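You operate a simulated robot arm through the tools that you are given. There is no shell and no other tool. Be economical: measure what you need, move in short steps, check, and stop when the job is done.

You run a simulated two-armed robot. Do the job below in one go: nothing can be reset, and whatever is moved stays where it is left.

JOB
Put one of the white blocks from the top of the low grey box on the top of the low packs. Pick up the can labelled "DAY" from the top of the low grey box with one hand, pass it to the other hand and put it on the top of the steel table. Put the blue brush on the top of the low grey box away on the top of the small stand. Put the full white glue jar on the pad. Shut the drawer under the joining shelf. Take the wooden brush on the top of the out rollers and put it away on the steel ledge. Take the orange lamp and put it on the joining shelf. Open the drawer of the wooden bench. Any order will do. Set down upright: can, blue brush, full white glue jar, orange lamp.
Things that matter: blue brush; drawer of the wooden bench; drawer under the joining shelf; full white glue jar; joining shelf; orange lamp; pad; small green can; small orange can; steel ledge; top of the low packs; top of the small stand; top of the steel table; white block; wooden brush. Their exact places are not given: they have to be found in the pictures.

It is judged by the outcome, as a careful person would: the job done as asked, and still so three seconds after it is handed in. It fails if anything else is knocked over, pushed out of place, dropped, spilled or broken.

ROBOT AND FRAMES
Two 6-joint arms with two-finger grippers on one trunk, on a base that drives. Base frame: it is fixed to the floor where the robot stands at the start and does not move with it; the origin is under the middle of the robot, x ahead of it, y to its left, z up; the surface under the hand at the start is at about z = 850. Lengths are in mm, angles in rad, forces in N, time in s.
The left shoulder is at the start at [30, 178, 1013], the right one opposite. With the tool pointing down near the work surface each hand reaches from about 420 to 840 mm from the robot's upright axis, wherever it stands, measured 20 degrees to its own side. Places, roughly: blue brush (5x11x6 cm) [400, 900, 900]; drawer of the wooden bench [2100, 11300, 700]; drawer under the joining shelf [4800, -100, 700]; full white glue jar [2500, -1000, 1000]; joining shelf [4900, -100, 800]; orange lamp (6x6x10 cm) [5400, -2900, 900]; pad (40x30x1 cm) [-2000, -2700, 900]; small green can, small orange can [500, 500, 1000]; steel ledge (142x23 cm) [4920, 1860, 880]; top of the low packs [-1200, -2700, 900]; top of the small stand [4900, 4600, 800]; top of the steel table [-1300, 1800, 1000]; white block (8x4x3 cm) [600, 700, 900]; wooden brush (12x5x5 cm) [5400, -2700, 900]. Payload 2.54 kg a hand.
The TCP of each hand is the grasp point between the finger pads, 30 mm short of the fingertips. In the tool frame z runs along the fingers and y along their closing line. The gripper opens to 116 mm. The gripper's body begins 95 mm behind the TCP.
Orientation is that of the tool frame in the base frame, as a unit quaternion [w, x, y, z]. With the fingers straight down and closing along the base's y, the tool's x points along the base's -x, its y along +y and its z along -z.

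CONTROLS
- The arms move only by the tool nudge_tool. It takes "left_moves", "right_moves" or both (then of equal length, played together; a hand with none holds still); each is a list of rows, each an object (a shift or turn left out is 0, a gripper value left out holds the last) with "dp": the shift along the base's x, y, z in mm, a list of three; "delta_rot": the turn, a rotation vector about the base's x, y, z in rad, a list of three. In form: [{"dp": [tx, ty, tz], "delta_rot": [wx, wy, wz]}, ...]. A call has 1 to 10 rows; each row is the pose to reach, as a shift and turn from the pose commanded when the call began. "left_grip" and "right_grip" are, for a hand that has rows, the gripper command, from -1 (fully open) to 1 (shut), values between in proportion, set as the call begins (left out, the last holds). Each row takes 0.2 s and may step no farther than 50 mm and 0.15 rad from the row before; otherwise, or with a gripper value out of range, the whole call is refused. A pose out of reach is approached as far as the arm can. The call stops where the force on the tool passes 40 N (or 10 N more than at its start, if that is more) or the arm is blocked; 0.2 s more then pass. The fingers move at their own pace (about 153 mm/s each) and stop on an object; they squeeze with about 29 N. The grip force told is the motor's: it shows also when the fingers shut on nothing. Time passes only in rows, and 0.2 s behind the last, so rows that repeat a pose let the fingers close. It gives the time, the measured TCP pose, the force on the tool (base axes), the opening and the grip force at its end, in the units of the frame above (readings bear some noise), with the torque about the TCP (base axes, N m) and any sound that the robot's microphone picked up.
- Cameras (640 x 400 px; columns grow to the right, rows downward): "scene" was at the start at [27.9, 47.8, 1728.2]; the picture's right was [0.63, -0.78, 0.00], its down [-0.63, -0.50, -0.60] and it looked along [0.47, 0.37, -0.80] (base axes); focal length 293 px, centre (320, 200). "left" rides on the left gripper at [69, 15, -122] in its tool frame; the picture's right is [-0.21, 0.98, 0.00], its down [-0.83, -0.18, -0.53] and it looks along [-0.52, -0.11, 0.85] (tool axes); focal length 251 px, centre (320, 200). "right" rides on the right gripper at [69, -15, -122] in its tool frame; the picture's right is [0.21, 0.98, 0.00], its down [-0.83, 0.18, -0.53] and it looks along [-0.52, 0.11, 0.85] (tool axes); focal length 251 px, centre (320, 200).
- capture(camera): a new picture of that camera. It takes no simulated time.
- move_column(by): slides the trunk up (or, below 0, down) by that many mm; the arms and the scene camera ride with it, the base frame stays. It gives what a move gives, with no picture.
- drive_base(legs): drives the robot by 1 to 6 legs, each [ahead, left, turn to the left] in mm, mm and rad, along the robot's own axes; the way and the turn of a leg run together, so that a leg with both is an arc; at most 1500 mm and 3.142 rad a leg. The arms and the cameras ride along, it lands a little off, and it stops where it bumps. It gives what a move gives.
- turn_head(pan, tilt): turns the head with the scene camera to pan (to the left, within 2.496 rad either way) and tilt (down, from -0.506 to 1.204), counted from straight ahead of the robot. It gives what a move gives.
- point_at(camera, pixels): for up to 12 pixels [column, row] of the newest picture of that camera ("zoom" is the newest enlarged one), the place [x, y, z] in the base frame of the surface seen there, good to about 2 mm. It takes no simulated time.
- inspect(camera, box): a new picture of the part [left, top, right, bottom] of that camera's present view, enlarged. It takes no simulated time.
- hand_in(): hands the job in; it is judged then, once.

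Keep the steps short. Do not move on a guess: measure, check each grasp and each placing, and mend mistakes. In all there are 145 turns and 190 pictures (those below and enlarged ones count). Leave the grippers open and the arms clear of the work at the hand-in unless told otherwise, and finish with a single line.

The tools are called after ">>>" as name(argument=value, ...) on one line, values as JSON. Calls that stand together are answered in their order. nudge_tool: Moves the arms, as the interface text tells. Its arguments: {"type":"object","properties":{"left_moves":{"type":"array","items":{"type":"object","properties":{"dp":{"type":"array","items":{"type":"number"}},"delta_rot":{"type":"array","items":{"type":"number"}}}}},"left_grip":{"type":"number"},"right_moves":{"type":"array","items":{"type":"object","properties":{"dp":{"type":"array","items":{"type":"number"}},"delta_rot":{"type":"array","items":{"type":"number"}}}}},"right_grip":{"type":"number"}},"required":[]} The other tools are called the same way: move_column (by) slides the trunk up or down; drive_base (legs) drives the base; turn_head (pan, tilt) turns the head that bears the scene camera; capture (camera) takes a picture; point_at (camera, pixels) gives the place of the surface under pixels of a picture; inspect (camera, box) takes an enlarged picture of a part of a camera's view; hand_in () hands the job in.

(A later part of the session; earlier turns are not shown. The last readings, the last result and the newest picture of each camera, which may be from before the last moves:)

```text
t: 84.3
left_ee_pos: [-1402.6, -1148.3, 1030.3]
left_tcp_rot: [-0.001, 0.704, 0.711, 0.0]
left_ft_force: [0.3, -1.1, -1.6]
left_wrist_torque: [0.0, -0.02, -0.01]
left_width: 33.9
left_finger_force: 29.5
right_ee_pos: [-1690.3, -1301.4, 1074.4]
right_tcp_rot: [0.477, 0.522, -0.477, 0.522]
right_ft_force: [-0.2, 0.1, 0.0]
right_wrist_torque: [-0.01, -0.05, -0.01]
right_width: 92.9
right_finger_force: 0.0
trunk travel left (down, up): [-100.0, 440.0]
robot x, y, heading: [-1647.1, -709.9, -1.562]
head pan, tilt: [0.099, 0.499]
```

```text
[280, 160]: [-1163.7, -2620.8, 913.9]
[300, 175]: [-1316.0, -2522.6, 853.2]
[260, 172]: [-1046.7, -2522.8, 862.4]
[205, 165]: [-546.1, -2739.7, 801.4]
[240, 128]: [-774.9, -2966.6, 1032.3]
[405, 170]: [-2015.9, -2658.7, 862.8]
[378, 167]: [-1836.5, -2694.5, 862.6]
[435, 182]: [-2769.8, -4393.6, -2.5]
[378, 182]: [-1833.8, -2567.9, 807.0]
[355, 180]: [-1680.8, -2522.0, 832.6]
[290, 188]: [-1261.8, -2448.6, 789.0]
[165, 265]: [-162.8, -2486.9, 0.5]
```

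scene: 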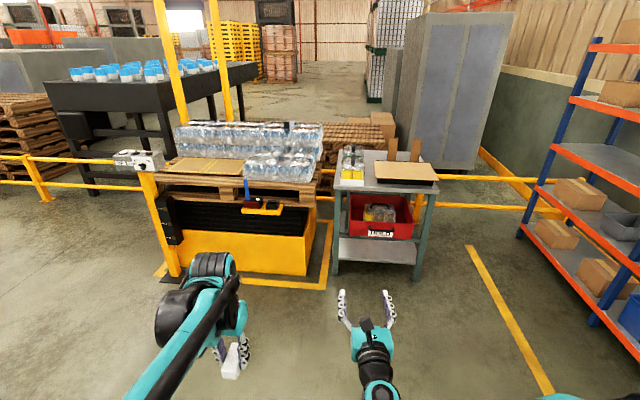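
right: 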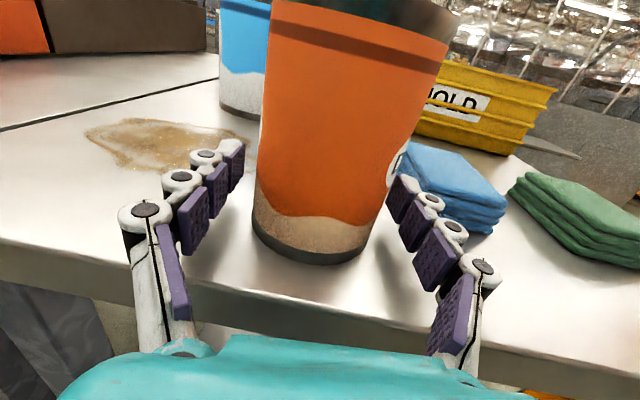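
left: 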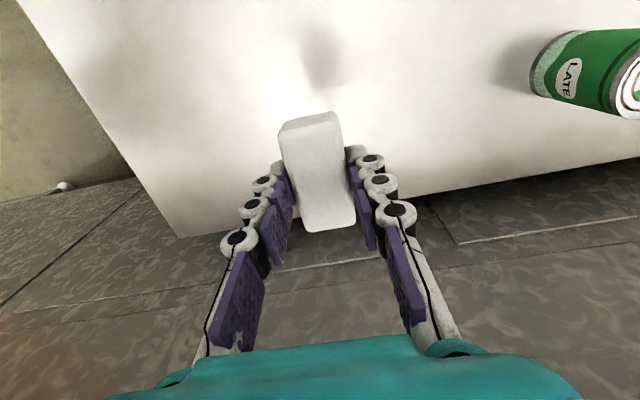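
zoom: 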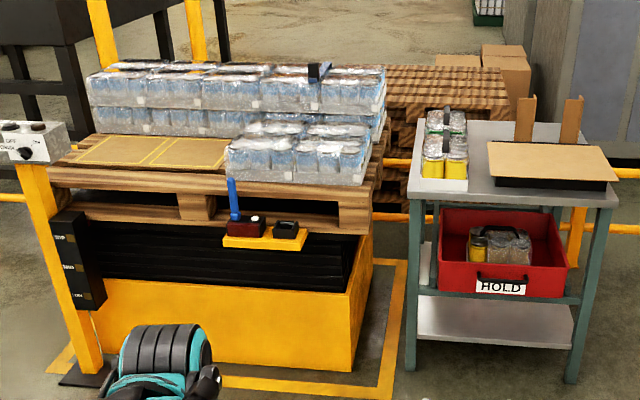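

The low pack's top is z ≈ 914 with its front edge at y ≈ -2520. Next I drive ahead 1200 and 205 left, so the left hand ends up in front of the pack.

>>> drive_base(legs=[[1180, 0, 0], [0, 205, 0]])

>>> turn_head(pan=0.2, tilt=0.85)

>>> capture(camera="scene")

```text
t: 91.6
left_ee_pos: [-1188.5, -2330.2, 1029.2]
left_tcp_rot: [-0.001, 0.705, 0.709, 0.0]
left_ft_force: [0.4, -0.4, 0.5]
left_wrist_torque: [-0.02, 0.0, -0.02]
left_width: 33.8
left_finger_force: 28.8
right_ee_pos: [-1477.7, -2482.9, 1074.4]
right_tcp_rot: [0.478, 0.521, -0.478, 0.521]
right_ft_force: [1.0, -0.1, -0.3]
right_wrist_torque: [0.0, 0.01, -0.01]
right_width: 92.9
right_finger_force: 0.1
trunk travel left (down, up): [-100.0, 440.0]
robot x, y, heading: [-1431.6, -1890.4, -1.564]
head pan, tilt: [0.099, 0.499]
```

```text
t: 92.4
left_ee_pos: [-1189.5, -2330.7, 1031.3]
left_tcp_rot: [0.0, 0.705, 0.709, 0.0]
left_ft_force: [0.2, 0.6, -0.6]
left_wrist_torque: [0.02, -0.01, -0.02]
left_width: 33.8
left_finger_force: 28.8
right_ee_pos: [-1478.7, -2483.7, 1074.8]
right_tcp_rot: [0.478, 0.521, -0.478, 0.521]
right_ft_force: [-0.1, 0.5, -0.2]
right_wrist_torque: [0.0, -0.01, 0.03]
right_width: 92.9
right_finger_force: 0.1
trunk travel left (down, up): [-100.0, 440.0]
robot x, y, heading: [-1431.3, -1888.7, -1.564]
head pan, tilt: [0.201, 0.85]
```

```text
162 pictures are left
```

scene: 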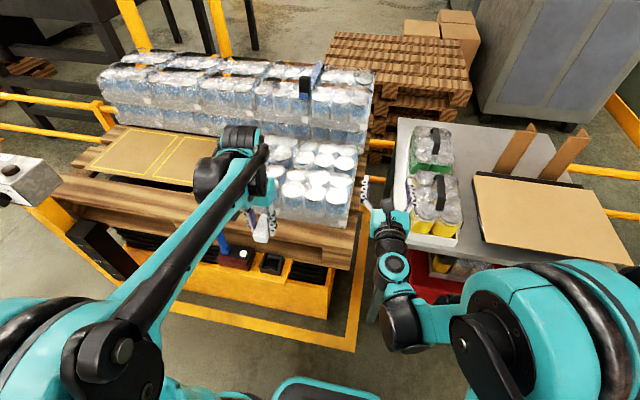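

The low pack shows at (310,175). I'll measure its top and the pad.

>>> point_at(camera="scene", pixels=[[315, 175], [295, 190], [345, 155], [335, 215], [282, 160], [310, 160], [305, 205], [350, 200], [545, 215], [480, 185], [575, 195], [500, 240]])

```text
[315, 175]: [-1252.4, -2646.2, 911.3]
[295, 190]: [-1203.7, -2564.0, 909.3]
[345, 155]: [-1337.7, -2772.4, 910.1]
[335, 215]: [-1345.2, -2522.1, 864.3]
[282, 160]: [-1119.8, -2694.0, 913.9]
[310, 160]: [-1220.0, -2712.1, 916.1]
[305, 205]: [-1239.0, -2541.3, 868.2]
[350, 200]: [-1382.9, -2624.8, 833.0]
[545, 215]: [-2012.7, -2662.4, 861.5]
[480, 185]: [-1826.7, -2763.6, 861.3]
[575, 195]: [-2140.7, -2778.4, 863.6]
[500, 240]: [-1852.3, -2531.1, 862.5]
```

I'll move the left hand over the pack to [-1214,-2630], then down to about 12 mm above it.

>>> nudge_tool(left_moves=[{"dp": [-4, -43, 0]}, {"dp": [-8, -86, 0]}, {"dp": [-12, -129, 0]}, {"dp": [-16, -172, 0]}, {"dp": [-20, -215, 0]}, {"dp": [-24, -258, 0]}, {"dp": [-25, -300, 0]}, {"dp": [-25, -300, -35]}, {"dp": [-25, -300, -70]}])

>>> nudge_tool(left_moves=[{"dp": [0, 0, -5]}, {"dp": [0, 0, -9]}, {"dp": [0, 0, -12]}])

>>> capture(camera="left")

```text
t: 94.4
left_ee_pos: [-1215.6, -2632.1, 960.0]
left_tcp_rot: [0.0, 0.705, 0.709, -0.001]
left_ft_force: [0.8, -0.1, -1.1]
left_wrist_torque: [0.01, -0.02, -0.02]
left_width: 34.1
left_finger_force: 28.8
right_ee_pos: [-1477.5, -2484.3, 1075.0]
right_tcp_rot: [0.478, 0.522, -0.478, 0.521]
right_ft_force: [0.2, -1.0, -0.3]
right_wrist_torque: [0.02, -0.02, -0.01]
right_width: 92.7
right_finger_force: 0.0
trunk travel left (down, up): [-100.0, 440.0]
robot x, y, heading: [-1429.8, -1893.4, -1.564]
head pan, tilt: [0.201, 0.85]
```

```text
t: 95.2
left_ee_pos: [-1215.7, -2630.4, 949.8]
left_tcp_rot: [0.001, 0.705, 0.709, 0.0]
left_ft_force: [1.9, -3.1, 21.0]
left_wrist_torque: [-0.1, -0.04, -0.01]
left_width: 34.1
left_finger_force: 29.0
right_ee_pos: [-1479.2, -2481.7, 1075.2]
right_tcp_rot: [0.478, 0.521, -0.477, 0.522]
right_ft_force: [1.1, 0.7, 0.2]
right_wrist_torque: [0.02, -0.01, 0.0]
right_width: 92.6
right_finger_force: 0.0
trunk travel left (down, up): [-100.0, 440.0]
robot x, y, heading: [-1431.3, -1892.1, -1.567]
head pan, tilt: [0.201, 0.85]
```

```text
161 pictures are left
```

left: 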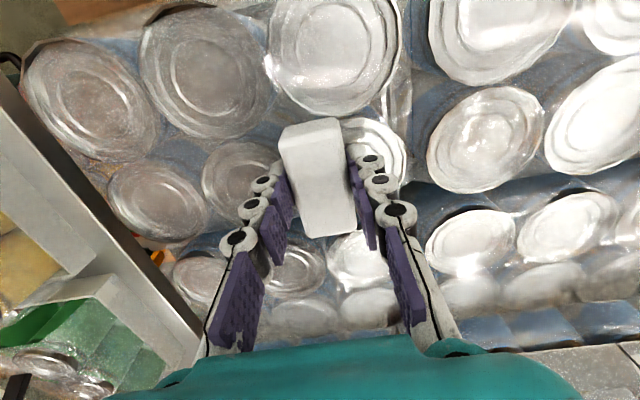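

Contact felt (21 N up). Open, lift and draw back.

>>> nudge_tool(left_moves=[{"dp": [0, 0, 2]}, {"dp": [0, 0, 2]}, {"dp": [0, 0, 40]}, {"dp": [0, 0, 85]}, {"dp": [4, 45, 100]}, {"dp": [8, 90, 100]}, {"dp": [12, 135, 100]}, {"dp": [16, 180, 100]}, {"dp": [20, 225, 100]}, {"dp": [25, 270, 100]}], left_grip=-1)

>>> inspect(camera="scene", box=[230, 100, 390, 200])

```text
t: 97.4
left_ee_pos: [-1190.8, -2358.6, 1048.8]
left_tcp_rot: [0.001, 0.706, 0.709, -0.002]
left_ft_force: [-0.1, 0.2, -0.4]
left_wrist_torque: [-0.04, -0.02, 0.04]
left_width: 115.8
left_finger_force: 0.0
right_ee_pos: [-1477.4, -2481.6, 1075.3]
right_tcp_rot: [0.478, 0.521, -0.478, 0.521]
right_ft_force: [0.1, -0.4, -0.2]
right_wrist_torque: [0.02, 0.03, 0.02]
right_width: 92.9
right_finger_force: 0.0
trunk travel left (down, up): [-100.0, 440.0]
robot x, y, heading: [-1430.3, -1892.6, -1.564]
head pan, tilt: [0.201, 0.85]
```

```text
4.00 times, centred on (310, 150) of scene
```

zoom: 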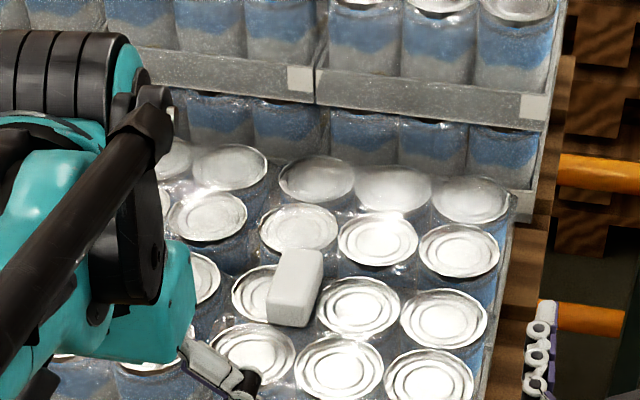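

The block rests on the pack. Next, the glue jar: I'll back off 700, turn to face +x and look.

>>> drive_base(legs=[[-700, 0, 0], [0, 0, 1.564], [1000, 0, 0]])

>>> turn_head(pan=0.0, tilt=0.35)

>>> capture(camera="scene")

```text
t: 109.9
left_ee_pos: [31.1, -927.4, 1046.4]
left_tcp_rot: [-0.001, -0.008, 1.0, 0.0]
left_ft_force: [0.4, -0.8, -0.7]
left_wrist_torque: [-0.04, 0.01, -0.03]
left_width: 116.1
left_finger_force: 0.1
right_ee_pos: [155.4, -1215.9, 1075.0]
right_tcp_rot: [-0.034, 0.706, 0.034, 0.706]
right_ft_force: [0.5, 0.0, 0.3]
right_wrist_torque: [-0.03, 0.0, 0.04]
right_width: 92.6
right_finger_force: 0.1
trunk travel left (down, up): [-100.0, 440.0]
robot x, y, heading: [-435.6, -1175.4, 0.019]
head pan, tilt: [0.201, 0.85]
```

```text
t: 110.8
left_ee_pos: [29.9, -928.3, 1048.0]
left_tcp_rot: [0.0, -0.007, 1.0, 0.0]
left_ft_force: [0.7, -0.7, 0.5]
left_wrist_torque: [0.01, 0.0, 0.01]
left_width: 115.9
left_finger_force: 0.0
right_ee_pos: [154.4, -1215.8, 1074.4]
right_tcp_rot: [-0.034, 0.706, 0.034, 0.706]
right_ft_force: [-0.8, -0.7, 0.2]
right_wrist_torque: [-0.02, 0.0, 0.01]
right_width: 92.6
right_finger_force: 0.1
trunk travel left (down, up): [-100.0, 440.0]
robot x, y, heading: [-433.8, -1176.8, 0.018]
head pan, tilt: [0.0, 0.351]
```

```text
159 pictures are left
```

scene: 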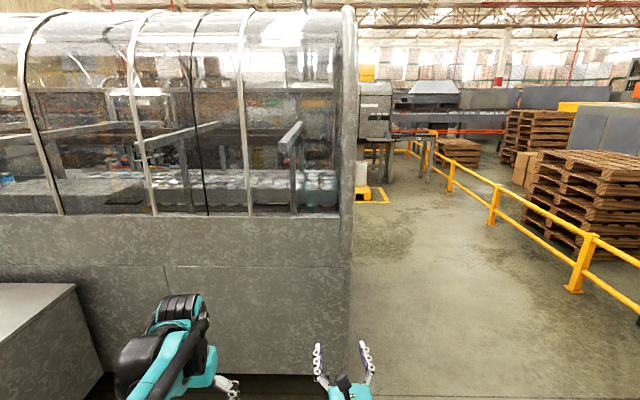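

A machine stands ahead with an aisle to its right. I'll measure the corner, the aisle and the yellow stand at (365,190).

>>> point_at(camera="scene", pixels=[[350, 365], [345, 220], [350, 40], [362, 175], [363, 193], [385, 150], [425, 180], [575, 285], [495, 225], [390, 195], [430, 110], [300, 180]])

>>> inspect(camera="scene", box=[320, 70, 520, 220])

```text
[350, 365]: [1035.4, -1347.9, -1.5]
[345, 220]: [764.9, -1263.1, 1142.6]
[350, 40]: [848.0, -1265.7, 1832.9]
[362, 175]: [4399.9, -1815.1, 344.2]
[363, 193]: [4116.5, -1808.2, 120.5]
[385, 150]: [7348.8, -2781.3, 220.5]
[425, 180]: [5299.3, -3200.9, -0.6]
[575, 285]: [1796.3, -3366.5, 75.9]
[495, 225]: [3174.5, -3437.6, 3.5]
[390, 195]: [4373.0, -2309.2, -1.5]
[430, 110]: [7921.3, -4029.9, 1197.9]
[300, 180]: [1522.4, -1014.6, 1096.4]
```

```text
2.67 times, centred on (420, 145) of scene
```

zoom: 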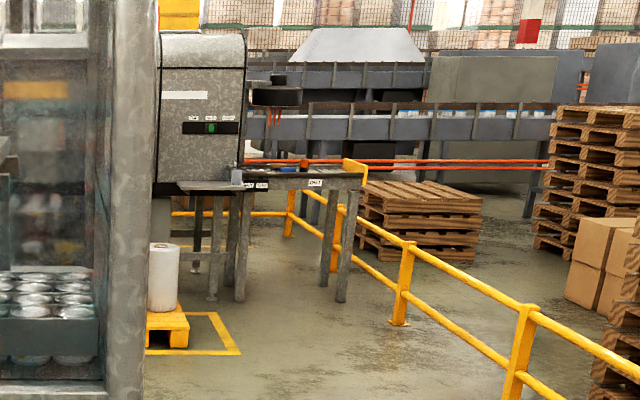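

The aisle runs along +x between y = -1350 and -3360. I'll drive to about (2300,-2050) and look left for the jar.

>>> drive_base(legs=[[0, 0, -0.018], [0, -880, 0], [1400, 0, 0], [1350, 0, 0]])

>>> turn_head(pan=1.5, tilt=0.4)

>>> capture(camera="scene")

```text
t: 115.7
left_ee_pos: [32.2, -1795.7, 1046.2]
left_tcp_rot: [0.0, 0.0, 1.0, -0.002]
left_ft_force: [0.1, -0.3, 0.4]
left_wrist_torque: [0.01, 0.03, 0.01]
left_width: 116.0
left_finger_force: 0.1
right_ee_pos: [150.5, -2085.6, 1075.2]
right_tcp_rot: [-0.026, 0.707, 0.031, 0.706]
right_ft_force: [0.1, -0.7, 1.2]
right_wrist_torque: [-0.02, 0.02, -0.01]
right_width: 92.7
right_finger_force: 0.2
trunk travel left (down, up): [-100.0, 440.0]
robot x, y, heading: [-437.3, -2045.1, -0.004]
head pan, tilt: [0.0, 0.351]
stopped in leg 2: the robot was blocked; the commanded pose is now the measured one
```

```text
t: 117.3
left_ee_pos: [32.0, -1797.0, 1046.3]
left_tcp_rot: [-0.001, 0.001, 1.0, -0.004]
left_ft_force: [0.2, 0.6, 0.6]
left_wrist_torque: [0.0, -0.02, 0.0]
left_width: 116.1
left_finger_force: 0.0
right_ee_pos: [150.9, -2086.6, 1075.9]
right_tcp_rot: [-0.024, 0.707, 0.03, 0.706]
right_ft_force: [-0.5, 0.3, 0.0]
right_wrist_torque: [-0.03, 0.0, 0.0]
right_width: 92.9
right_finger_force: 0.0
trunk travel left (down, up): [-100.0, 440.0]
robot x, y, heading: [-437.6, -2041.3, -0.003]
head pan, tilt: [1.499, 0.4]
```

```text
157 pictures are left
```

scene: 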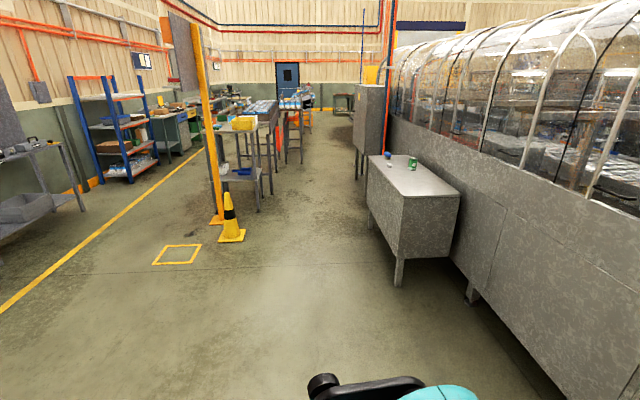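

The base was stopped at y = -2045 by something on its right. I'll look there to check that nothing was disturbed.

>>> turn_head(pan=-1.3, tilt=0.8)

>>> capture(camera="scene")

```text
t: 119.8
left_ee_pos: [31.6, -1796.0, 1045.3]
left_tcp_rot: [0.0, 0.001, 1.0, -0.004]
left_ft_force: [-0.9, -0.7, -0.7]
left_wrist_torque: [-0.01, 0.0, 0.03]
left_width: 116.2
left_finger_force: 0.1
right_ee_pos: [151.4, -2085.8, 1074.8]
right_tcp_rot: [-0.024, 0.707, 0.031, 0.706]
right_ft_force: [0.8, -0.4, -0.3]
right_wrist_torque: [0.04, -0.03, -0.02]
right_width: 92.9
right_finger_force: 0.0
trunk travel left (down, up): [-100.0, 440.0]
robot x, y, heading: [-437.8, -2046.0, -0.005]
head pan, tilt: [-1.3, 0.799]
```

```text
156 pictures are left
```

scene: 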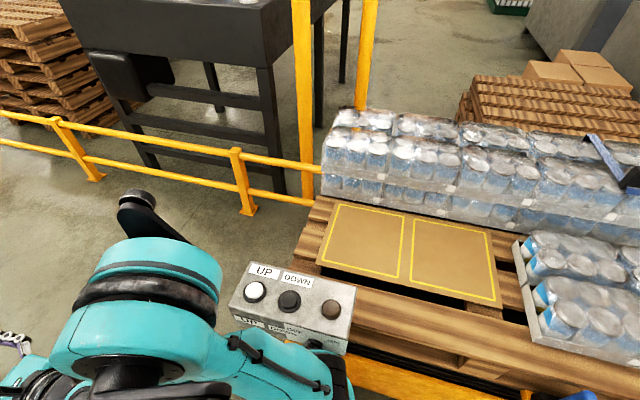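

The right forearm only touched the fixed button box, and nothing has shifted. I'll move left, go past it, then on along the aisle.

>>> drive_base(legs=[[0, 160, 0], [1000, 0, 0], [0, -250, 0], [1000, 0, 0], [700, 0, 0]])

>>> turn_head(pan=1.4, tilt=0.4)

>>> capture(camera="scene")

```text
t: 135.6
left_ee_pos: [2727.4, -1916.8, 1047.1]
left_tcp_rot: [0.0, 0.006, 1.0, 0.0]
left_ft_force: [0.4, -0.5, 0.0]
left_wrist_torque: [0.03, 0.01, 0.02]
left_width: 115.8
left_finger_force: 0.1
right_ee_pos: [2844.4, -2206.8, 1074.5]
right_tcp_rot: [-0.025, 0.707, 0.026, 0.706]
right_ft_force: [0.3, 0.2, 0.1]
right_wrist_torque: [0.03, -0.01, 0.01]
right_width: 92.8
right_finger_force: 0.0
trunk travel left (down, up): [-100.0, 440.0]
robot x, y, heading: [2252.7, -2148.7, -0.013]
head pan, tilt: [-1.3, 0.799]
```

```text
t: 138.0
left_ee_pos: [2728.5, -1917.2, 1047.6]
left_tcp_rot: [0.0, 0.006, 1.0, -0.001]
left_ft_force: [-0.1, -0.1, 0.3]
left_wrist_torque: [-0.02, 0.01, -0.01]
left_width: 116.3
left_finger_force: 0.1
right_ee_pos: [2844.6, -2206.8, 1074.6]
right_tcp_rot: [-0.025, 0.706, 0.025, 0.707]
right_ft_force: [-0.5, -0.5, 0.8]
right_wrist_torque: [-0.02, 0.01, 0.01]
right_width: 92.6
right_finger_force: 0.2
trunk travel left (down, up): [-100.0, 440.0]
robot x, y, heading: [2253.5, -2151.9, -0.015]
head pan, tilt: [1.4, 0.4]
```

```text
155 pictures are left
```

scene: 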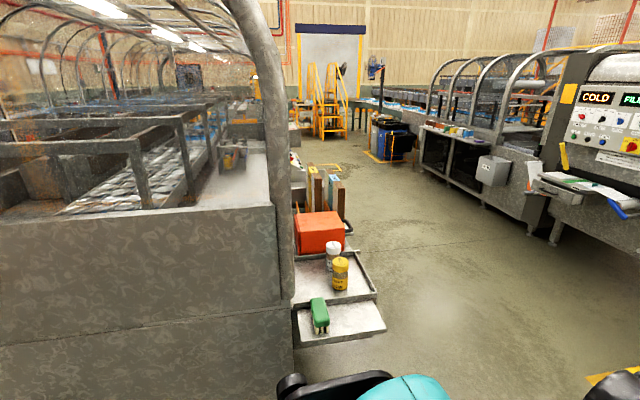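

There's a white jar at (333,253) and a yellow one at (341,272) on shelves at the machine's east end. I'll zoom in and measure.

>>> inspect(camera="scene", box=[270, 190, 430, 350])

>>> point_at(camera="scene", pixels=[[333, 245], [333, 262], [341, 275], [375, 295], [300, 295], [310, 295], [385, 325], [317, 305], [320, 225], [345, 230], [293, 365], [580, 182]])

```text
2.50 times, centred on (350, 270) of scene
```

zoom: 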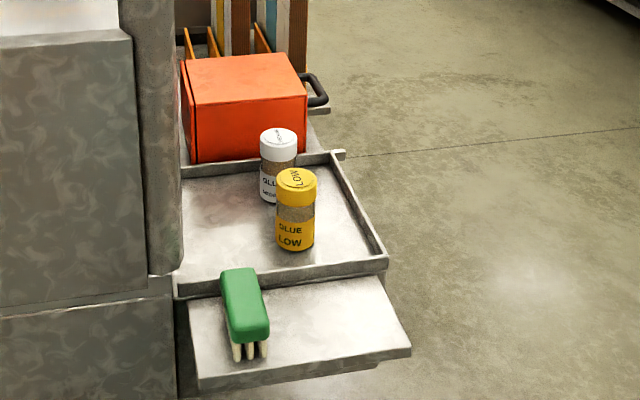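

```text
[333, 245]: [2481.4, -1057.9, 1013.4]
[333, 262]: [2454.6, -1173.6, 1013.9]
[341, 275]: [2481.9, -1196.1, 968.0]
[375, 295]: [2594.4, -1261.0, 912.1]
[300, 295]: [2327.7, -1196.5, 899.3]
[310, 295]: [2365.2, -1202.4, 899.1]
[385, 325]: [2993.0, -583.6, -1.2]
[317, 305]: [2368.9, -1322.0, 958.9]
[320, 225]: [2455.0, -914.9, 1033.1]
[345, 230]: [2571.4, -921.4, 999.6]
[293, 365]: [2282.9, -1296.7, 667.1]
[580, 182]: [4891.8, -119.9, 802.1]
```

The white jar stands at about [2478,-1085] on a tray with z ≈ 899. I'll face +y and come to about (2705,-1760), then look from above.

>>> drive_base(legs=[[0, 0, 1.585], [0, -450, 0], [390, 0, 0]])

>>> turn_head(pan=0.3, tilt=0.8)

>>> capture(camera="scene")

>>> capture(camera="left")

```text
t: 146.7
left_ee_pos: [2461.0, -1288.6, 1047.0]
left_tcp_rot: [0.0, 0.708, -0.706, 0.0]
left_ft_force: [-0.2, 0.2, 0.0]
left_wrist_torque: [-0.06, 0.01, -0.01]
left_width: 116.1
left_finger_force: 0.0
right_ee_pos: [2749.7, -1167.4, 1073.5]
right_tcp_rot: [-0.52, 0.478, 0.522, 0.478]
right_ft_force: [-0.5, 0.5, -0.2]
right_wrist_torque: [0.02, 0.04, -0.02]
right_width: 92.8
right_finger_force: 0.1
trunk travel left (down, up): [-100.0, 440.0]
robot x, y, heading: [2702.2, -1759.3, 1.576]
head pan, tilt: [1.4, 0.4]
```

```text
t: 148.0
left_ee_pos: [2461.2, -1288.4, 1046.6]
left_tcp_rot: [0.0, 0.708, -0.706, 0.0]
left_ft_force: [-0.5, -0.7, -0.3]
left_wrist_torque: [-0.02, 0.0, 0.0]
left_width: 116.0
left_finger_force: 0.1
right_ee_pos: [2749.9, -1167.8, 1074.5]
right_tcp_rot: [-0.521, 0.478, 0.521, 0.478]
right_ft_force: [-0.5, 0.2, 0.2]
right_wrist_torque: [0.02, -0.05, 0.01]
right_width: 92.6
right_finger_force: 0.0
trunk travel left (down, up): [-100.0, 440.0]
robot x, y, heading: [2701.9, -1759.6, 1.569]
head pan, tilt: [0.3, 0.799]
```

```text
153 pictures are left
```

scene: 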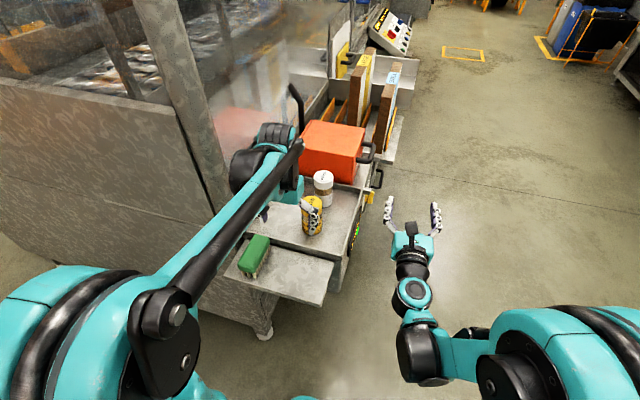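

```text
152 pictures are left
```

left: 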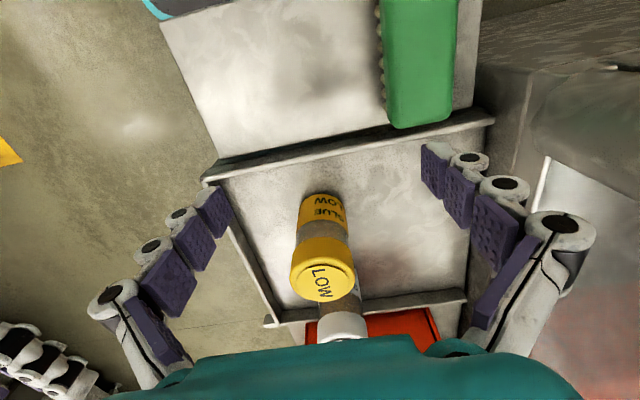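

I see the white jar behind the yellow one. I'll zoom in to read its label and fill, and measure it.

>>> inspect(camera="scene", box=[270, 140, 390, 260])

>>> point_at(camera="scene", pixels=[[323, 176], [318, 172], [328, 180], [325, 197], [312, 205], [340, 200], [353, 187], [335, 140], [345, 235]])

```text
3.33 times, centred on (330, 200) of scene
```

zoom: 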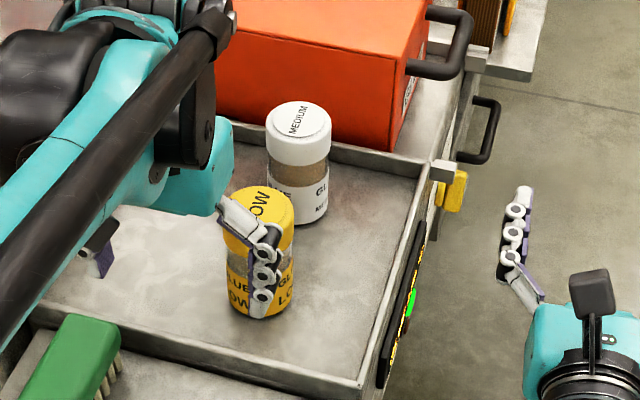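

```text
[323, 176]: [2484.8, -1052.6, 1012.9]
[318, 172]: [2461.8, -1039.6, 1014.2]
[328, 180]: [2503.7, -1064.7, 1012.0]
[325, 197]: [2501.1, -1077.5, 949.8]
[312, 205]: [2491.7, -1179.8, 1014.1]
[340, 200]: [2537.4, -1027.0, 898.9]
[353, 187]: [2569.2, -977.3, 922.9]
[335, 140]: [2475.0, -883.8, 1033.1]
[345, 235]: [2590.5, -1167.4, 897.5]
```

The white jar (label MEDIUM, window full of glue, lid on) has its centre at [2482,-1053] and its top at 1013. I'll rise, pass over the yellow jar, then come down around the white one to z = 978.

>>> nudge_tool(left_moves=[{"dp": [0, 0, 48]}, {"dp": [5, 45, 55]}, {"dp": [9, 92, 55]}, {"dp": [13, 140, 55]}, {"dp": [17, 188, 55]}, {"dp": [21, 235, 55]}, {"dp": [21, 235, 15]}, {"dp": [21, 235, -25]}, {"dp": [21, 235, -55]}, {"dp": [21, 235, -69]}])

>>> capture(camera="left")

```text
t: 150.2
left_ee_pos: [2481.2, -1053.8, 978.9]
left_tcp_rot: [0.0, 0.708, -0.706, 0.0]
left_ft_force: [0.4, -0.2, -0.8]
left_wrist_torque: [0.02, 0.0, -0.01]
left_width: 115.9
left_finger_force: 0.1
right_ee_pos: [2749.8, -1167.2, 1074.6]
right_tcp_rot: [-0.52, 0.479, 0.521, 0.479]
right_ft_force: [-1.1, -0.2, -0.1]
right_wrist_torque: [0.02, -0.01, -0.02]
right_width: 92.8
right_finger_force: 0.1
trunk travel left (down, up): [-100.0, 440.0]
robot x, y, heading: [2699.2, -1758.4, 1.57]
head pan, tilt: [0.3, 0.799]
```

```text
150 pictures are left
```

left: 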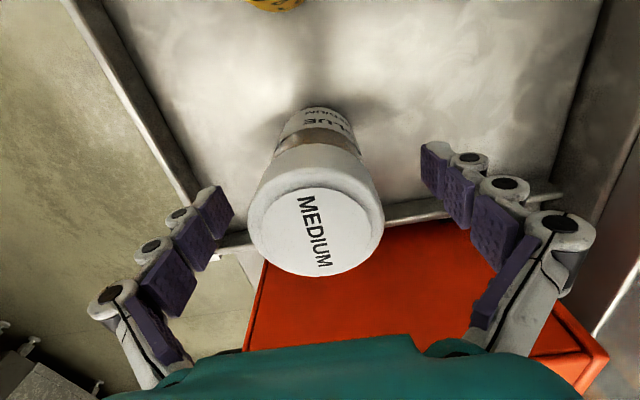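

The jar is between the fingers. Close, lift and draw back.

>>> nudge_tool(left_moves=[{"dp": [0, 0, 0]}, {"dp": [0, 0, 0]}, {"dp": [0, 0, 0]}, {"dp": [0, 0, 45]}, {"dp": [0, 0, 90]}, {"dp": [0, 0, 130]}, {"dp": [-2, -45, 145]}, {"dp": [-4, -90, 150]}, {"dp": [-6, -135, 150]}, {"dp": [-8, -180, 150]}], left_grip=1)

>>> capture(camera="scene")

```text
t: 152.4
left_ee_pos: [2472.7, -1235.8, 1127.6]
left_tcp_rot: [-0.001, 0.708, -0.706, -0.001]
left_ft_force: [0.7, -0.7, -1.0]
left_wrist_torque: [0.01, -0.03, 0.02]
left_width: 56.2
left_finger_force: 29.0
right_ee_pos: [2750.6, -1169.0, 1075.7]
right_tcp_rot: [-0.521, 0.478, 0.521, 0.478]
right_ft_force: [-0.2, -0.7, -0.4]
right_wrist_torque: [0.01, -0.02, 0.01]
right_width: 92.9
right_finger_force: 0.1
trunk travel left (down, up): [-100.0, 440.0]
robot x, y, heading: [2703.0, -1758.3, 1.571]
head pan, tilt: [0.3, 0.799]
```

```text
149 pictures are left
```

scene: 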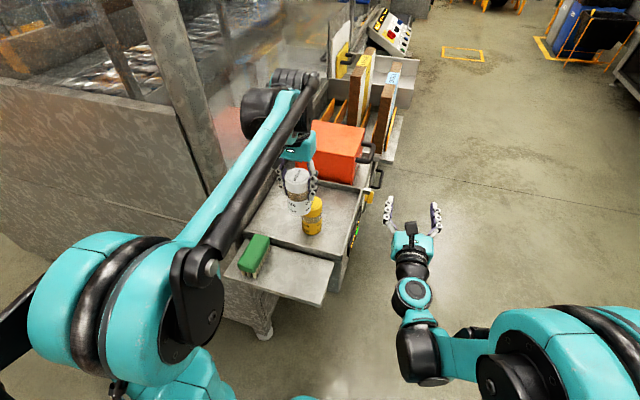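

The jar is gripped (width 56). I'll drive back west along the same line (y ≈ -1890 past the button box) towards the pad.

>>> drive_base(legs=[[-390, 0, 0], [0, 0, 1.571], [1500, 0, 0], [650, 260, 0], [1450, 0, 0], [300, 0, 0]])

```text
t: 172.7
left_ee_pos: [-541.7, -2703.4, 1129.3]
left_tcp_rot: [0.003, 0.999, -0.042, -0.001]
left_ft_force: [0.2, 0.1, -2.6]
left_wrist_torque: [-0.03, 0.02, -0.02]
left_width: 56.4
left_finger_force: 29.2
right_ee_pos: [-581.8, -2422.7, 1073.1]
right_tcp_rot: [0.707, -0.004, -0.707, 0.002]
right_ft_force: [-0.6, -0.1, 0.6]
right_wrist_torque: [0.03, -0.01, 0.03]
right_width: 92.9
right_finger_force: 0.0
trunk travel left (down, up): [-100.0, 440.0]
robot x, y, heading: [0.4, -2530.5, 3.069]
head pan, tilt: [0.3, 0.799]
stopped in leg 5: the robot was blocked; the commanded pose is now the measured one
```

I slid the wrong way (left is south here), and the base stopped against the lift at (0,-2530). I'll look before moving.

>>> turn_head(pan=0.2, tilt=0.85)

>>> capture(camera="scene")

```text
t: 173.3
left_ee_pos: [-541.4, -2704.9, 1127.8]
left_tcp_rot: [0.002, 0.999, -0.041, -0.001]
left_ft_force: [0.7, -0.1, -1.7]
left_wrist_torque: [-0.03, -0.01, -0.02]
left_width: 56.5
left_finger_force: 28.9
right_ee_pos: [-583.1, -2424.8, 1074.3]
right_tcp_rot: [0.707, -0.004, -0.707, 0.002]
right_ft_force: [-0.9, -0.7, -0.1]
right_wrist_torque: [0.03, -0.02, 0.02]
right_width: 92.8
right_finger_force: 0.1
trunk travel left (down, up): [-100.0, 440.0]
robot x, y, heading: [-0.1, -2532.5, 3.068]
head pan, tilt: [0.201, 0.85]
```

```text
148 pictures are left
```

scene: 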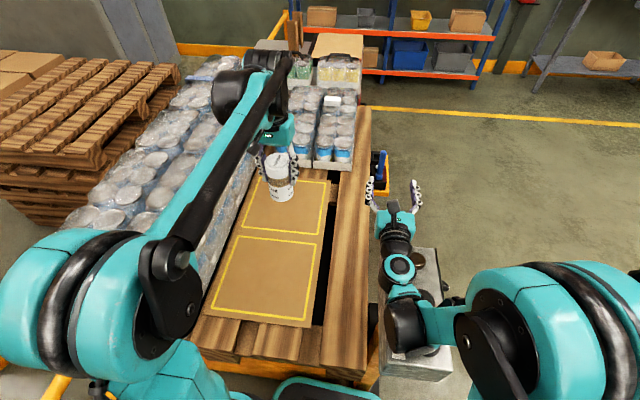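

Nothing seems displaced and the block is still on the pack. I'll back straight out, go north to y ≈ -1880, and drive west past the lift.

>>> drive_base(legs=[[-600, 0, 0], [0, 0, 0.073], [0, -690, 0], [1300, 0, 0], [800, 0, 0]])

>>> capture(camera="scene")

```text
t: 190.6
left_ee_pos: [-2034.4, -2090.3, 1128.0]
left_tcp_rot: [0.003, 1.0, -0.005, -0.001]
left_ft_force: [-0.7, -0.3, -1.9]
left_wrist_torque: [0.03, 0.0, 0.02]
left_width: 56.1
left_finger_force: 29.1
right_ee_pos: [-2096.3, -1813.7, 1072.3]
right_tcp_rot: [-0.706, -0.022, 0.707, -0.028]
right_ft_force: [0.6, 0.1, -0.2]
right_wrist_torque: [0.0, 0.01, -0.02]
right_width: 92.8
right_finger_force: 0.1
trunk travel left (down, up): [-100.0, 440.0]
robot x, y, heading: [-1503.4, -1877.0, 3.139]
head pan, tilt: [0.201, 0.85]
```

```text
147 pictures are left
```

scene: 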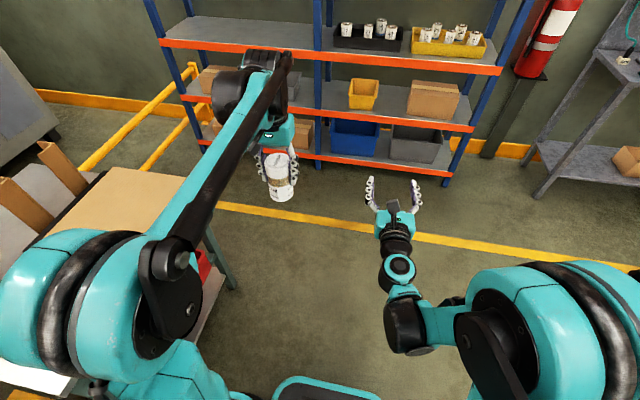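

Now I turn left to face the pad table, slide right, and look at the pad.

>>> drive_base(legs=[[0, 0, 1.573], [0, -600, 0], [60, 0, 0]])

>>> turn_head(pan=0.1, tilt=0.8)

>>> capture(camera="scene")

```text
t: 198.4
left_ee_pos: [-1890.7, -2469.8, 1127.7]
left_tcp_rot: [0.002, 0.709, 0.705, 0.001]
left_ft_force: [0.2, -0.2, -2.3]
left_wrist_torque: [0.07, 0.02, 0.02]
left_width: 56.1
left_finger_force: 28.6
right_ee_pos: [-2164.4, -2533.0, 1071.9]
right_tcp_rot: [0.478, 0.517, -0.483, 0.52]
right_ft_force: [-0.1, -0.4, -0.7]
right_wrist_torque: [-0.03, 0.0, 0.03]
right_width: 92.6
right_finger_force: 0.1
trunk travel left (down, up): [-100.0, 440.0]
robot x, y, heading: [-2104.2, -1940.8, -1.574]
head pan, tilt: [0.201, 0.85]
```

```text
t: 199.1
left_ee_pos: [-1890.4, -2468.5, 1128.6]
left_tcp_rot: [0.003, 0.709, 0.705, 0.002]
left_ft_force: [1.0, 0.7, -2.2]
left_wrist_torque: [0.04, 0.01, 0.0]
left_width: 56.2
left_finger_force: 29.2
right_ee_pos: [-2166.4, -2530.1, 1073.8]
right_tcp_rot: [0.479, 0.516, -0.483, 0.521]
right_ft_force: [0.3, 0.2, -0.2]
right_wrist_torque: [-0.01, 0.01, -0.01]
right_width: 93.0
right_finger_force: 0.0
trunk travel left (down, up): [-100.0, 440.0]
robot x, y, heading: [-2106.7, -1938.2, -1.569]
head pan, tilt: [0.099, 0.799]
```

```text
146 pictures are left
```

scene: 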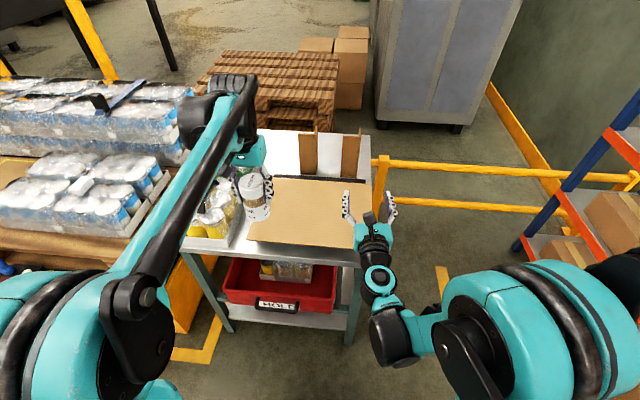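

The pad lies around [-2015,-2665] with its top at z 862. I'll move the jar over [-1975,-2635], then lower it to just above contact.

>>> nudge_tool(left_moves=[{"dp": [-21, -41, 0]}, {"dp": [-42, -83, 0]}, {"dp": [-63, -125, 0]}, {"dp": [-85, -167, 0]}, {"dp": [-85, -167, -45]}, {"dp": [-85, -167, -90]}, {"dp": [-85, -167, -135]}, {"dp": [-85, -167, -165]}, {"dp": [-85, -167, -178]}, {"dp": [-85, -167, -180]}])

>>> inspect(camera="scene", box=[200, 130, 400, 270])

```text
t: 201.3
left_ee_pos: [-1975.7, -2634.0, 948.5]
left_tcp_rot: [0.002, 0.708, 0.706, 0.0]
left_ft_force: [-0.6, 0.3, -1.7]
left_wrist_torque: [0.03, 0.02, -0.01]
left_width: 56.3
left_finger_force: 29.3
right_ee_pos: [-2166.1, -2531.4, 1072.0]
right_tcp_rot: [0.478, 0.517, -0.483, 0.521]
right_ft_force: [-1.1, -0.2, 0.5]
right_wrist_torque: [0.02, 0.0, 0.01]
right_width: 92.8
right_finger_force: 0.0
trunk travel left (down, up): [-100.0, 440.0]
robot x, y, heading: [-2110.3, -1939.8, -1.566]
head pan, tilt: [0.099, 0.799]
```

```text
2.86 times, centred on (300, 200) of scene
```

zoom: 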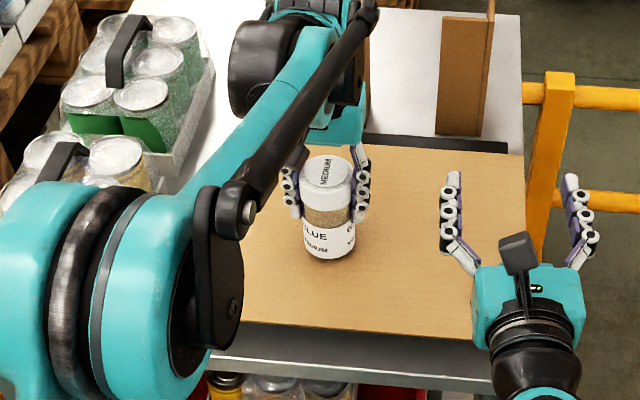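

Jar about 5 mm above the pad. Lower to contact.

>>> nudge_tool(left_moves=[{"dp": [0, 0, -3]}, {"dp": [0, 0, -5]}, {"dp": [0, 0, -7]}])

```text
t: 202.1
left_ee_pos: [-1975.0, -2635.3, 943.3]
left_tcp_rot: [0.003, 0.708, 0.706, 0.0]
left_ft_force: [0.4, -3.3, 15.0]
left_wrist_torque: [-0.27, 0.15, 0.02]
left_width: 56.4
left_finger_force: 29.5
right_ee_pos: [-2166.2, -2529.6, 1074.3]
right_tcp_rot: [0.478, 0.516, -0.482, 0.521]
right_ft_force: [0.2, 0.5, 0.5]
right_wrist_torque: [0.0, -0.03, 0.05]
right_width: 92.6
right_finger_force: 0.0
trunk travel left (down, up): [-100.0, 440.0]
robot x, y, heading: [-2104.6, -1941.6, -1.567]
head pan, tilt: [0.099, 0.799]
```

Contact. Open, rise and draw back.

>>> nudge_tool(left_moves=[{"dp": [0, 0, 1]}, {"dp": [0, 0, 1]}, {"dp": [0, 0, 1]}, {"dp": [0, 0, 45]}, {"dp": [0, 0, 90]}, {"dp": [0, 0, 135]}, {"dp": [20, 40, 150]}, {"dp": [40, 80, 150]}, {"dp": [60, 120, 150]}, {"dp": [80, 160, 150]}], left_grip=-1)

>>> inspect(camera="scene", box=[200, 130, 400, 270])

```text
t: 204.3
left_ee_pos: [-1894.7, -2472.9, 1093.1]
left_tcp_rot: [0.003, 0.709, 0.705, 0.001]
left_ft_force: [0.6, -0.2, -0.7]
left_wrist_torque: [-0.04, 0.0, -0.03]
left_width: 115.9
left_finger_force: 0.2
right_ee_pos: [-2165.8, -2529.7, 1075.2]
right_tcp_rot: [0.479, 0.516, -0.483, 0.52]
right_ft_force: [0.7, 0.1, -0.2]
right_wrist_torque: [0.0, 0.0, -0.02]
right_width: 92.9
right_finger_force: 0.1
trunk travel left (down, up): [-100.0, 440.0]
robot x, y, heading: [-2104.1, -1942.1, -1.565]
head pan, tilt: [0.099, 0.799]
```

```text
2.86 times, centred on (300, 200) of scene
```

zoom: 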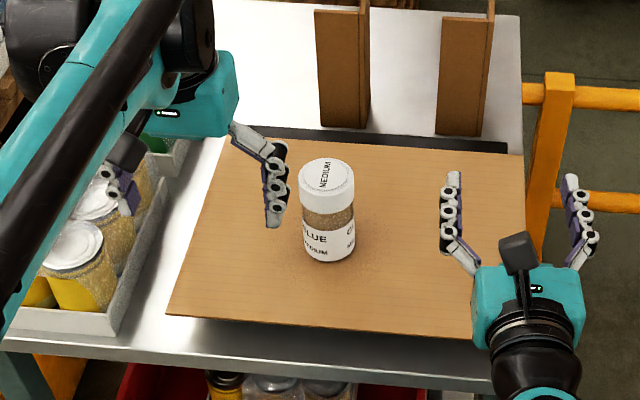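

The jar stands on the pad. Now the blue brush: I'll drive to about (-200,650) facing +x, keeping clear of the cone.

>>> drive_base(legs=[[-700, 0, 0], [0, 0, 1.566], [0, 1480, 0], [1400, 0, 0], [500, 0, 0], [0, 400, 0]])

>>> turn_head(pan=0.3, tilt=0.9)

>>> capture(camera="scene")

>>> capture(camera="left")

```text
t: 230.2
left_ee_pos: [301.1, 909.1, 1091.4]
left_tcp_rot: [0.001, -0.004, 1.0, 0.003]
left_ft_force: [-0.1, 0.5, 0.5]
left_wrist_torque: [-0.06, 0.01, -0.01]
left_width: 115.8
left_finger_force: 0.0
right_ee_pos: [359.5, 639.3, 1072.8]
right_tcp_rot: [-0.035, 0.706, 0.03, 0.706]
right_ft_force: [-1.0, 0.4, 0.1]
right_wrist_torque: [-0.01, -0.01, -0.02]
right_width: 92.9
right_finger_force: 0.1
trunk travel left (down, up): [-100.0, 440.0]
robot x, y, heading: [-232.1, 694.3, 0.014]
head pan, tilt: [0.099, 0.799]
```

```text
t: 230.9
left_ee_pos: [301.5, 908.8, 1091.7]
left_tcp_rot: [0.0, -0.005, 1.0, 0.003]
left_ft_force: [0.0, 0.4, -0.5]
left_wrist_torque: [0.06, -0.03, 0.01]
left_width: 116.1
left_finger_force: 0.0
right_ee_pos: [359.5, 638.7, 1073.3]
right_tcp_rot: [-0.035, 0.706, 0.029, 0.706]
right_ft_force: [-0.7, 1.1, -0.7]
right_wrist_torque: [-0.02, 0.02, 0.0]
right_width: 92.6
right_finger_force: 0.0
trunk travel left (down, up): [-100.0, 440.0]
robot x, y, heading: [-230.9, 690.9, 0.013]
head pan, tilt: [0.3, 0.901]
```

```text
143 pictures are left
```

scene: 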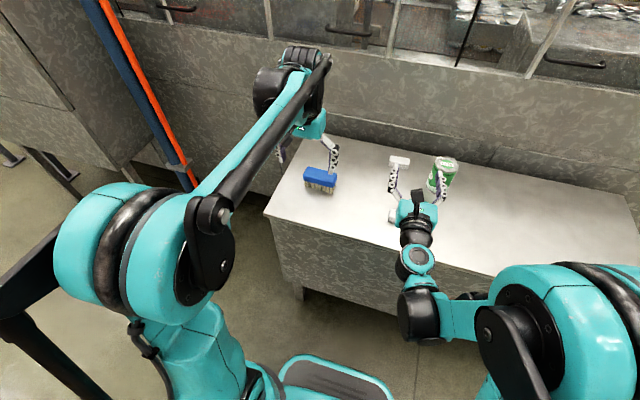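

```text
142 pictures are left
```

left: 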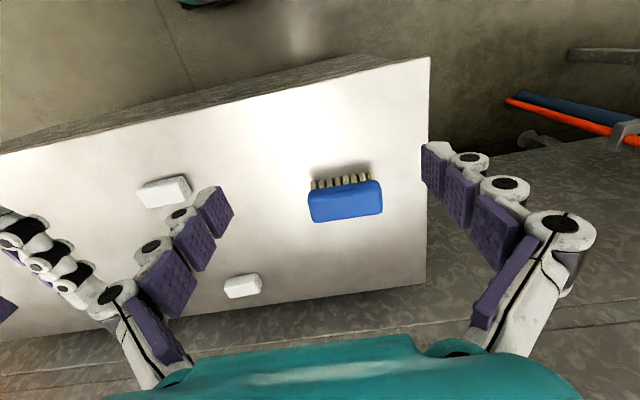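

The brush's blue top shows at (345,202), bristles down. I'll measure its corners.

>>> point_at(camera="left", pixels=[[312, 200], [378, 184], [381, 206], [316, 219], [346, 202], [320, 182], [365, 177]])

```text
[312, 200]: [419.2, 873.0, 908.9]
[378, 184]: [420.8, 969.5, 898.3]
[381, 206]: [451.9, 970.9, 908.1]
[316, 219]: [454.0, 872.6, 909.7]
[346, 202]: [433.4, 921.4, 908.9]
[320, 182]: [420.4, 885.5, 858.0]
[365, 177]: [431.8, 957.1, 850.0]
```

The brush is centred at [436,921], about 42 wide along x, with its top at 910. I'll turn the left hand 90° so it closes along x, while moving above the brush.

>>> nudge_tool(left_moves=[{"dp": [13, 1, -4], "delta_rot": [0, 0, 0.148]}, {"dp": [27, 2, -8], "delta_rot": [0, 0, 0.296]}, {"dp": [40, 4, -12], "delta_rot": [0, 0, 0.444]}, {"dp": [54, 5, -16], "delta_rot": [0, 0, 0.592]}, {"dp": [67, 6, -20], "delta_rot": [0, 0, 0.74]}, {"dp": [81, 7, -24], "delta_rot": [0, 0, 0.888]}, {"dp": [95, 9, -28], "delta_rot": [0, 0, 1.036]}, {"dp": [108, 10, -32], "delta_rot": [0, 0, 1.184]}, {"dp": [122, 11, -36], "delta_rot": [0, 0, 1.332]}, {"dp": [135, 12, -40], "delta_rot": [0, 0, 1.48]}])

>>> nudge_tool(left_moves=[{"dp": [0, 0, -25], "delta_rot": [0, 0, 0.09]}, {"dp": [0, 0, -60], "delta_rot": [0, 0, 0.09]}, {"dp": [0, 0, -90], "delta_rot": [0, 0, 0.09]}])

>>> capture(camera="left")

```text
t: 233.1
left_ee_pos: [435.5, 921.9, 1051.3]
left_tcp_rot: [-0.002, -0.678, 0.735, 0.003]
left_ft_force: [0.8, 0.6, -1.0]
left_wrist_torque: [0.01, 0.01, 0.02]
left_width: 116.2
left_finger_force: 0.1
right_ee_pos: [360.3, 639.2, 1073.3]
right_tcp_rot: [-0.033, 0.707, 0.028, 0.706]
right_ft_force: [0.6, -0.1, 0.3]
right_wrist_torque: [-0.02, -0.02, -0.01]
right_width: 92.9
right_finger_force: 0.1
trunk travel left (down, up): [-100.0, 440.0]
robot x, y, heading: [-233.0, 693.1, 0.015]
head pan, tilt: [0.3, 0.901]
```

```text
t: 233.9
left_ee_pos: [435.5, 921.8, 961.6]
left_tcp_rot: [0.002, 0.71, -0.704, -0.003]
left_ft_force: [0.3, -0.2, -0.4]
left_wrist_torque: [0.02, -0.01, 0.0]
left_width: 115.8
left_finger_force: 0.0
right_ee_pos: [360.7, 639.2, 1073.0]
right_tcp_rot: [-0.034, 0.707, 0.028, 0.706]
right_ft_force: [0.1, -0.3, -0.7]
right_wrist_torque: [-0.04, 0.0, 0.0]
right_width: 92.7
right_finger_force: 0.1
trunk travel left (down, up): [-100.0, 440.0]
robot x, y, heading: [-231.1, 694.1, 0.015]
head pan, tilt: [0.3, 0.901]
```

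```text
141 pictures are left
```

left: 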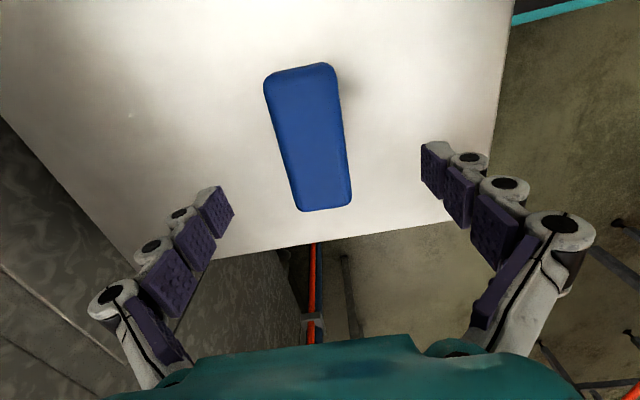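

It's well placed. Next I go down to 903, then grip and lift.

>>> nudge_tool(left_moves=[{"dp": [0, 0, -30]}, {"dp": [0, 0, -58]}])

>>> nudge_tool(left_moves=[{"dp": [0, 0, 0]}, {"dp": [0, 0, 0]}, {"dp": [0, 0, 0]}, {"dp": [0, 0, 40]}, {"dp": [0, 0, 85]}, {"dp": [-10, 0, 130]}, {"dp": [-30, 0, 170]}, {"dp": [-60, 0, 200]}], left_grip=1)

>>> capture(camera="left")

```text
t: 234.5
left_ee_pos: [435.3, 921.4, 903.4]
left_tcp_rot: [0.002, 0.709, -0.705, -0.003]
left_ft_force: [0.6, -1.5, 0.6]
left_wrist_torque: [0.01, 0.01, -0.01]
left_width: 115.9
left_finger_force: 0.0
right_ee_pos: [360.5, 638.4, 1073.2]
right_tcp_rot: [-0.034, 0.707, 0.028, 0.706]
right_ft_force: [0.5, 0.4, -0.4]
right_wrist_torque: [-0.01, 0.02, 0.03]
right_width: 92.7
right_finger_force: 0.0
trunk travel left (down, up): [-100.0, 440.0]
robot x, y, heading: [-231.6, 691.0, 0.014]
head pan, tilt: [0.3, 0.901]
```

```text
t: 236.3
left_ee_pos: [372.5, 921.6, 1105.2]
left_tcp_rot: [0.002, 0.709, -0.705, -0.003]
left_ft_force: [-1.3, 0.2, -0.9]
left_wrist_torque: [0.03, -0.04, -0.03]
left_width: 49.3
left_finger_force: 29.3
right_ee_pos: [357.5, 638.3, 1073.7]
right_tcp_rot: [-0.034, 0.706, 0.028, 0.707]
right_ft_force: [-0.2, -0.4, -0.7]
right_wrist_torque: [-0.03, 0.04, 0.0]
right_width: 92.6
right_finger_force: 0.0
trunk travel left (down, up): [-100.0, 440.0]
robot x, y, heading: [-231.2, 691.1, 0.015]
head pan, tilt: [0.3, 0.901]
```

```text
140 pictures are left
```

left: 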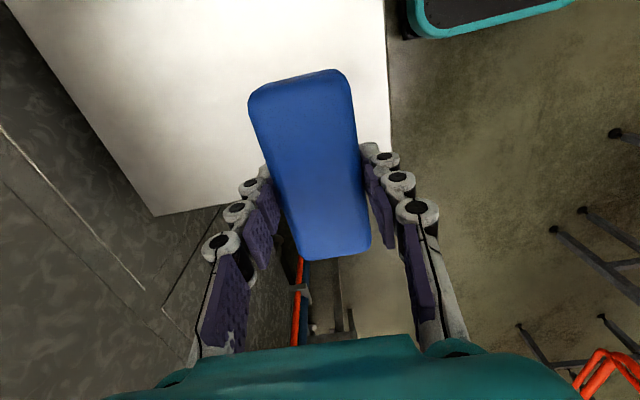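

The brush is gripped (width 49). Next I drive round by the south aisle to about (3400,-2180) and turn to face +y.

>>> drive_base(legs=[[0, -1400, -0.015], [0, -1100, 0], [900, -80, 0], [1400, -290, 0], [1330, 0, 0], [0, 0, 1.571]])

>>> turn_head(pan=-0.4, tilt=0.45)

>>> capture(camera="scene")

```text
t: 269.7
left_ee_pos: [3158.3, -1572.0, 1103.0]
left_tcp_rot: [0.002, 1.0, 0.008, 0.0]
left_ft_force: [0.8, -0.4, -0.8]
left_wrist_torque: [0.01, 0.0, 0.04]
left_width: 48.8
left_finger_force: 28.8
right_ee_pos: [3439.9, -1585.1, 1073.3]
right_tcp_rot: [0.526, -0.477, -0.522, -0.473]
right_ft_force: [0.1, 0.9, 0.1]
right_wrist_torque: [0.0, 0.0, -0.01]
right_width: 92.7
right_finger_force: 0.1
trunk travel left (down, up): [-100.0, 440.0]
robot x, y, heading: [3390.6, -2177.2, 1.59]
head pan, tilt: [0.3, 0.901]
```

```text
t: 270.8
left_ee_pos: [3157.4, -1570.9, 1103.2]
left_tcp_rot: [0.003, 1.0, 0.008, -0.001]
left_ft_force: [-0.6, -1.1, -0.9]
left_wrist_torque: [-0.03, 0.03, -0.02]
left_width: 49.1
left_finger_force: 29.1
right_ee_pos: [3440.3, -1583.8, 1073.6]
right_tcp_rot: [0.525, -0.478, -0.521, -0.473]
right_ft_force: [1.0, -0.6, -0.1]
right_wrist_torque: [0.05, -0.01, -0.01]
right_width: 92.8
right_finger_force: 0.1
trunk travel left (down, up): [-100.0, 440.0]
robot x, y, heading: [3389.6, -2177.7, 1.598]
head pan, tilt: [-0.4, 0.45]
```

```text
139 pictures are left
```

scene: 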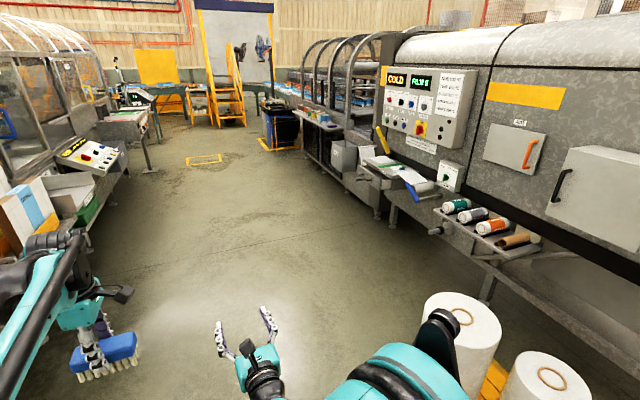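

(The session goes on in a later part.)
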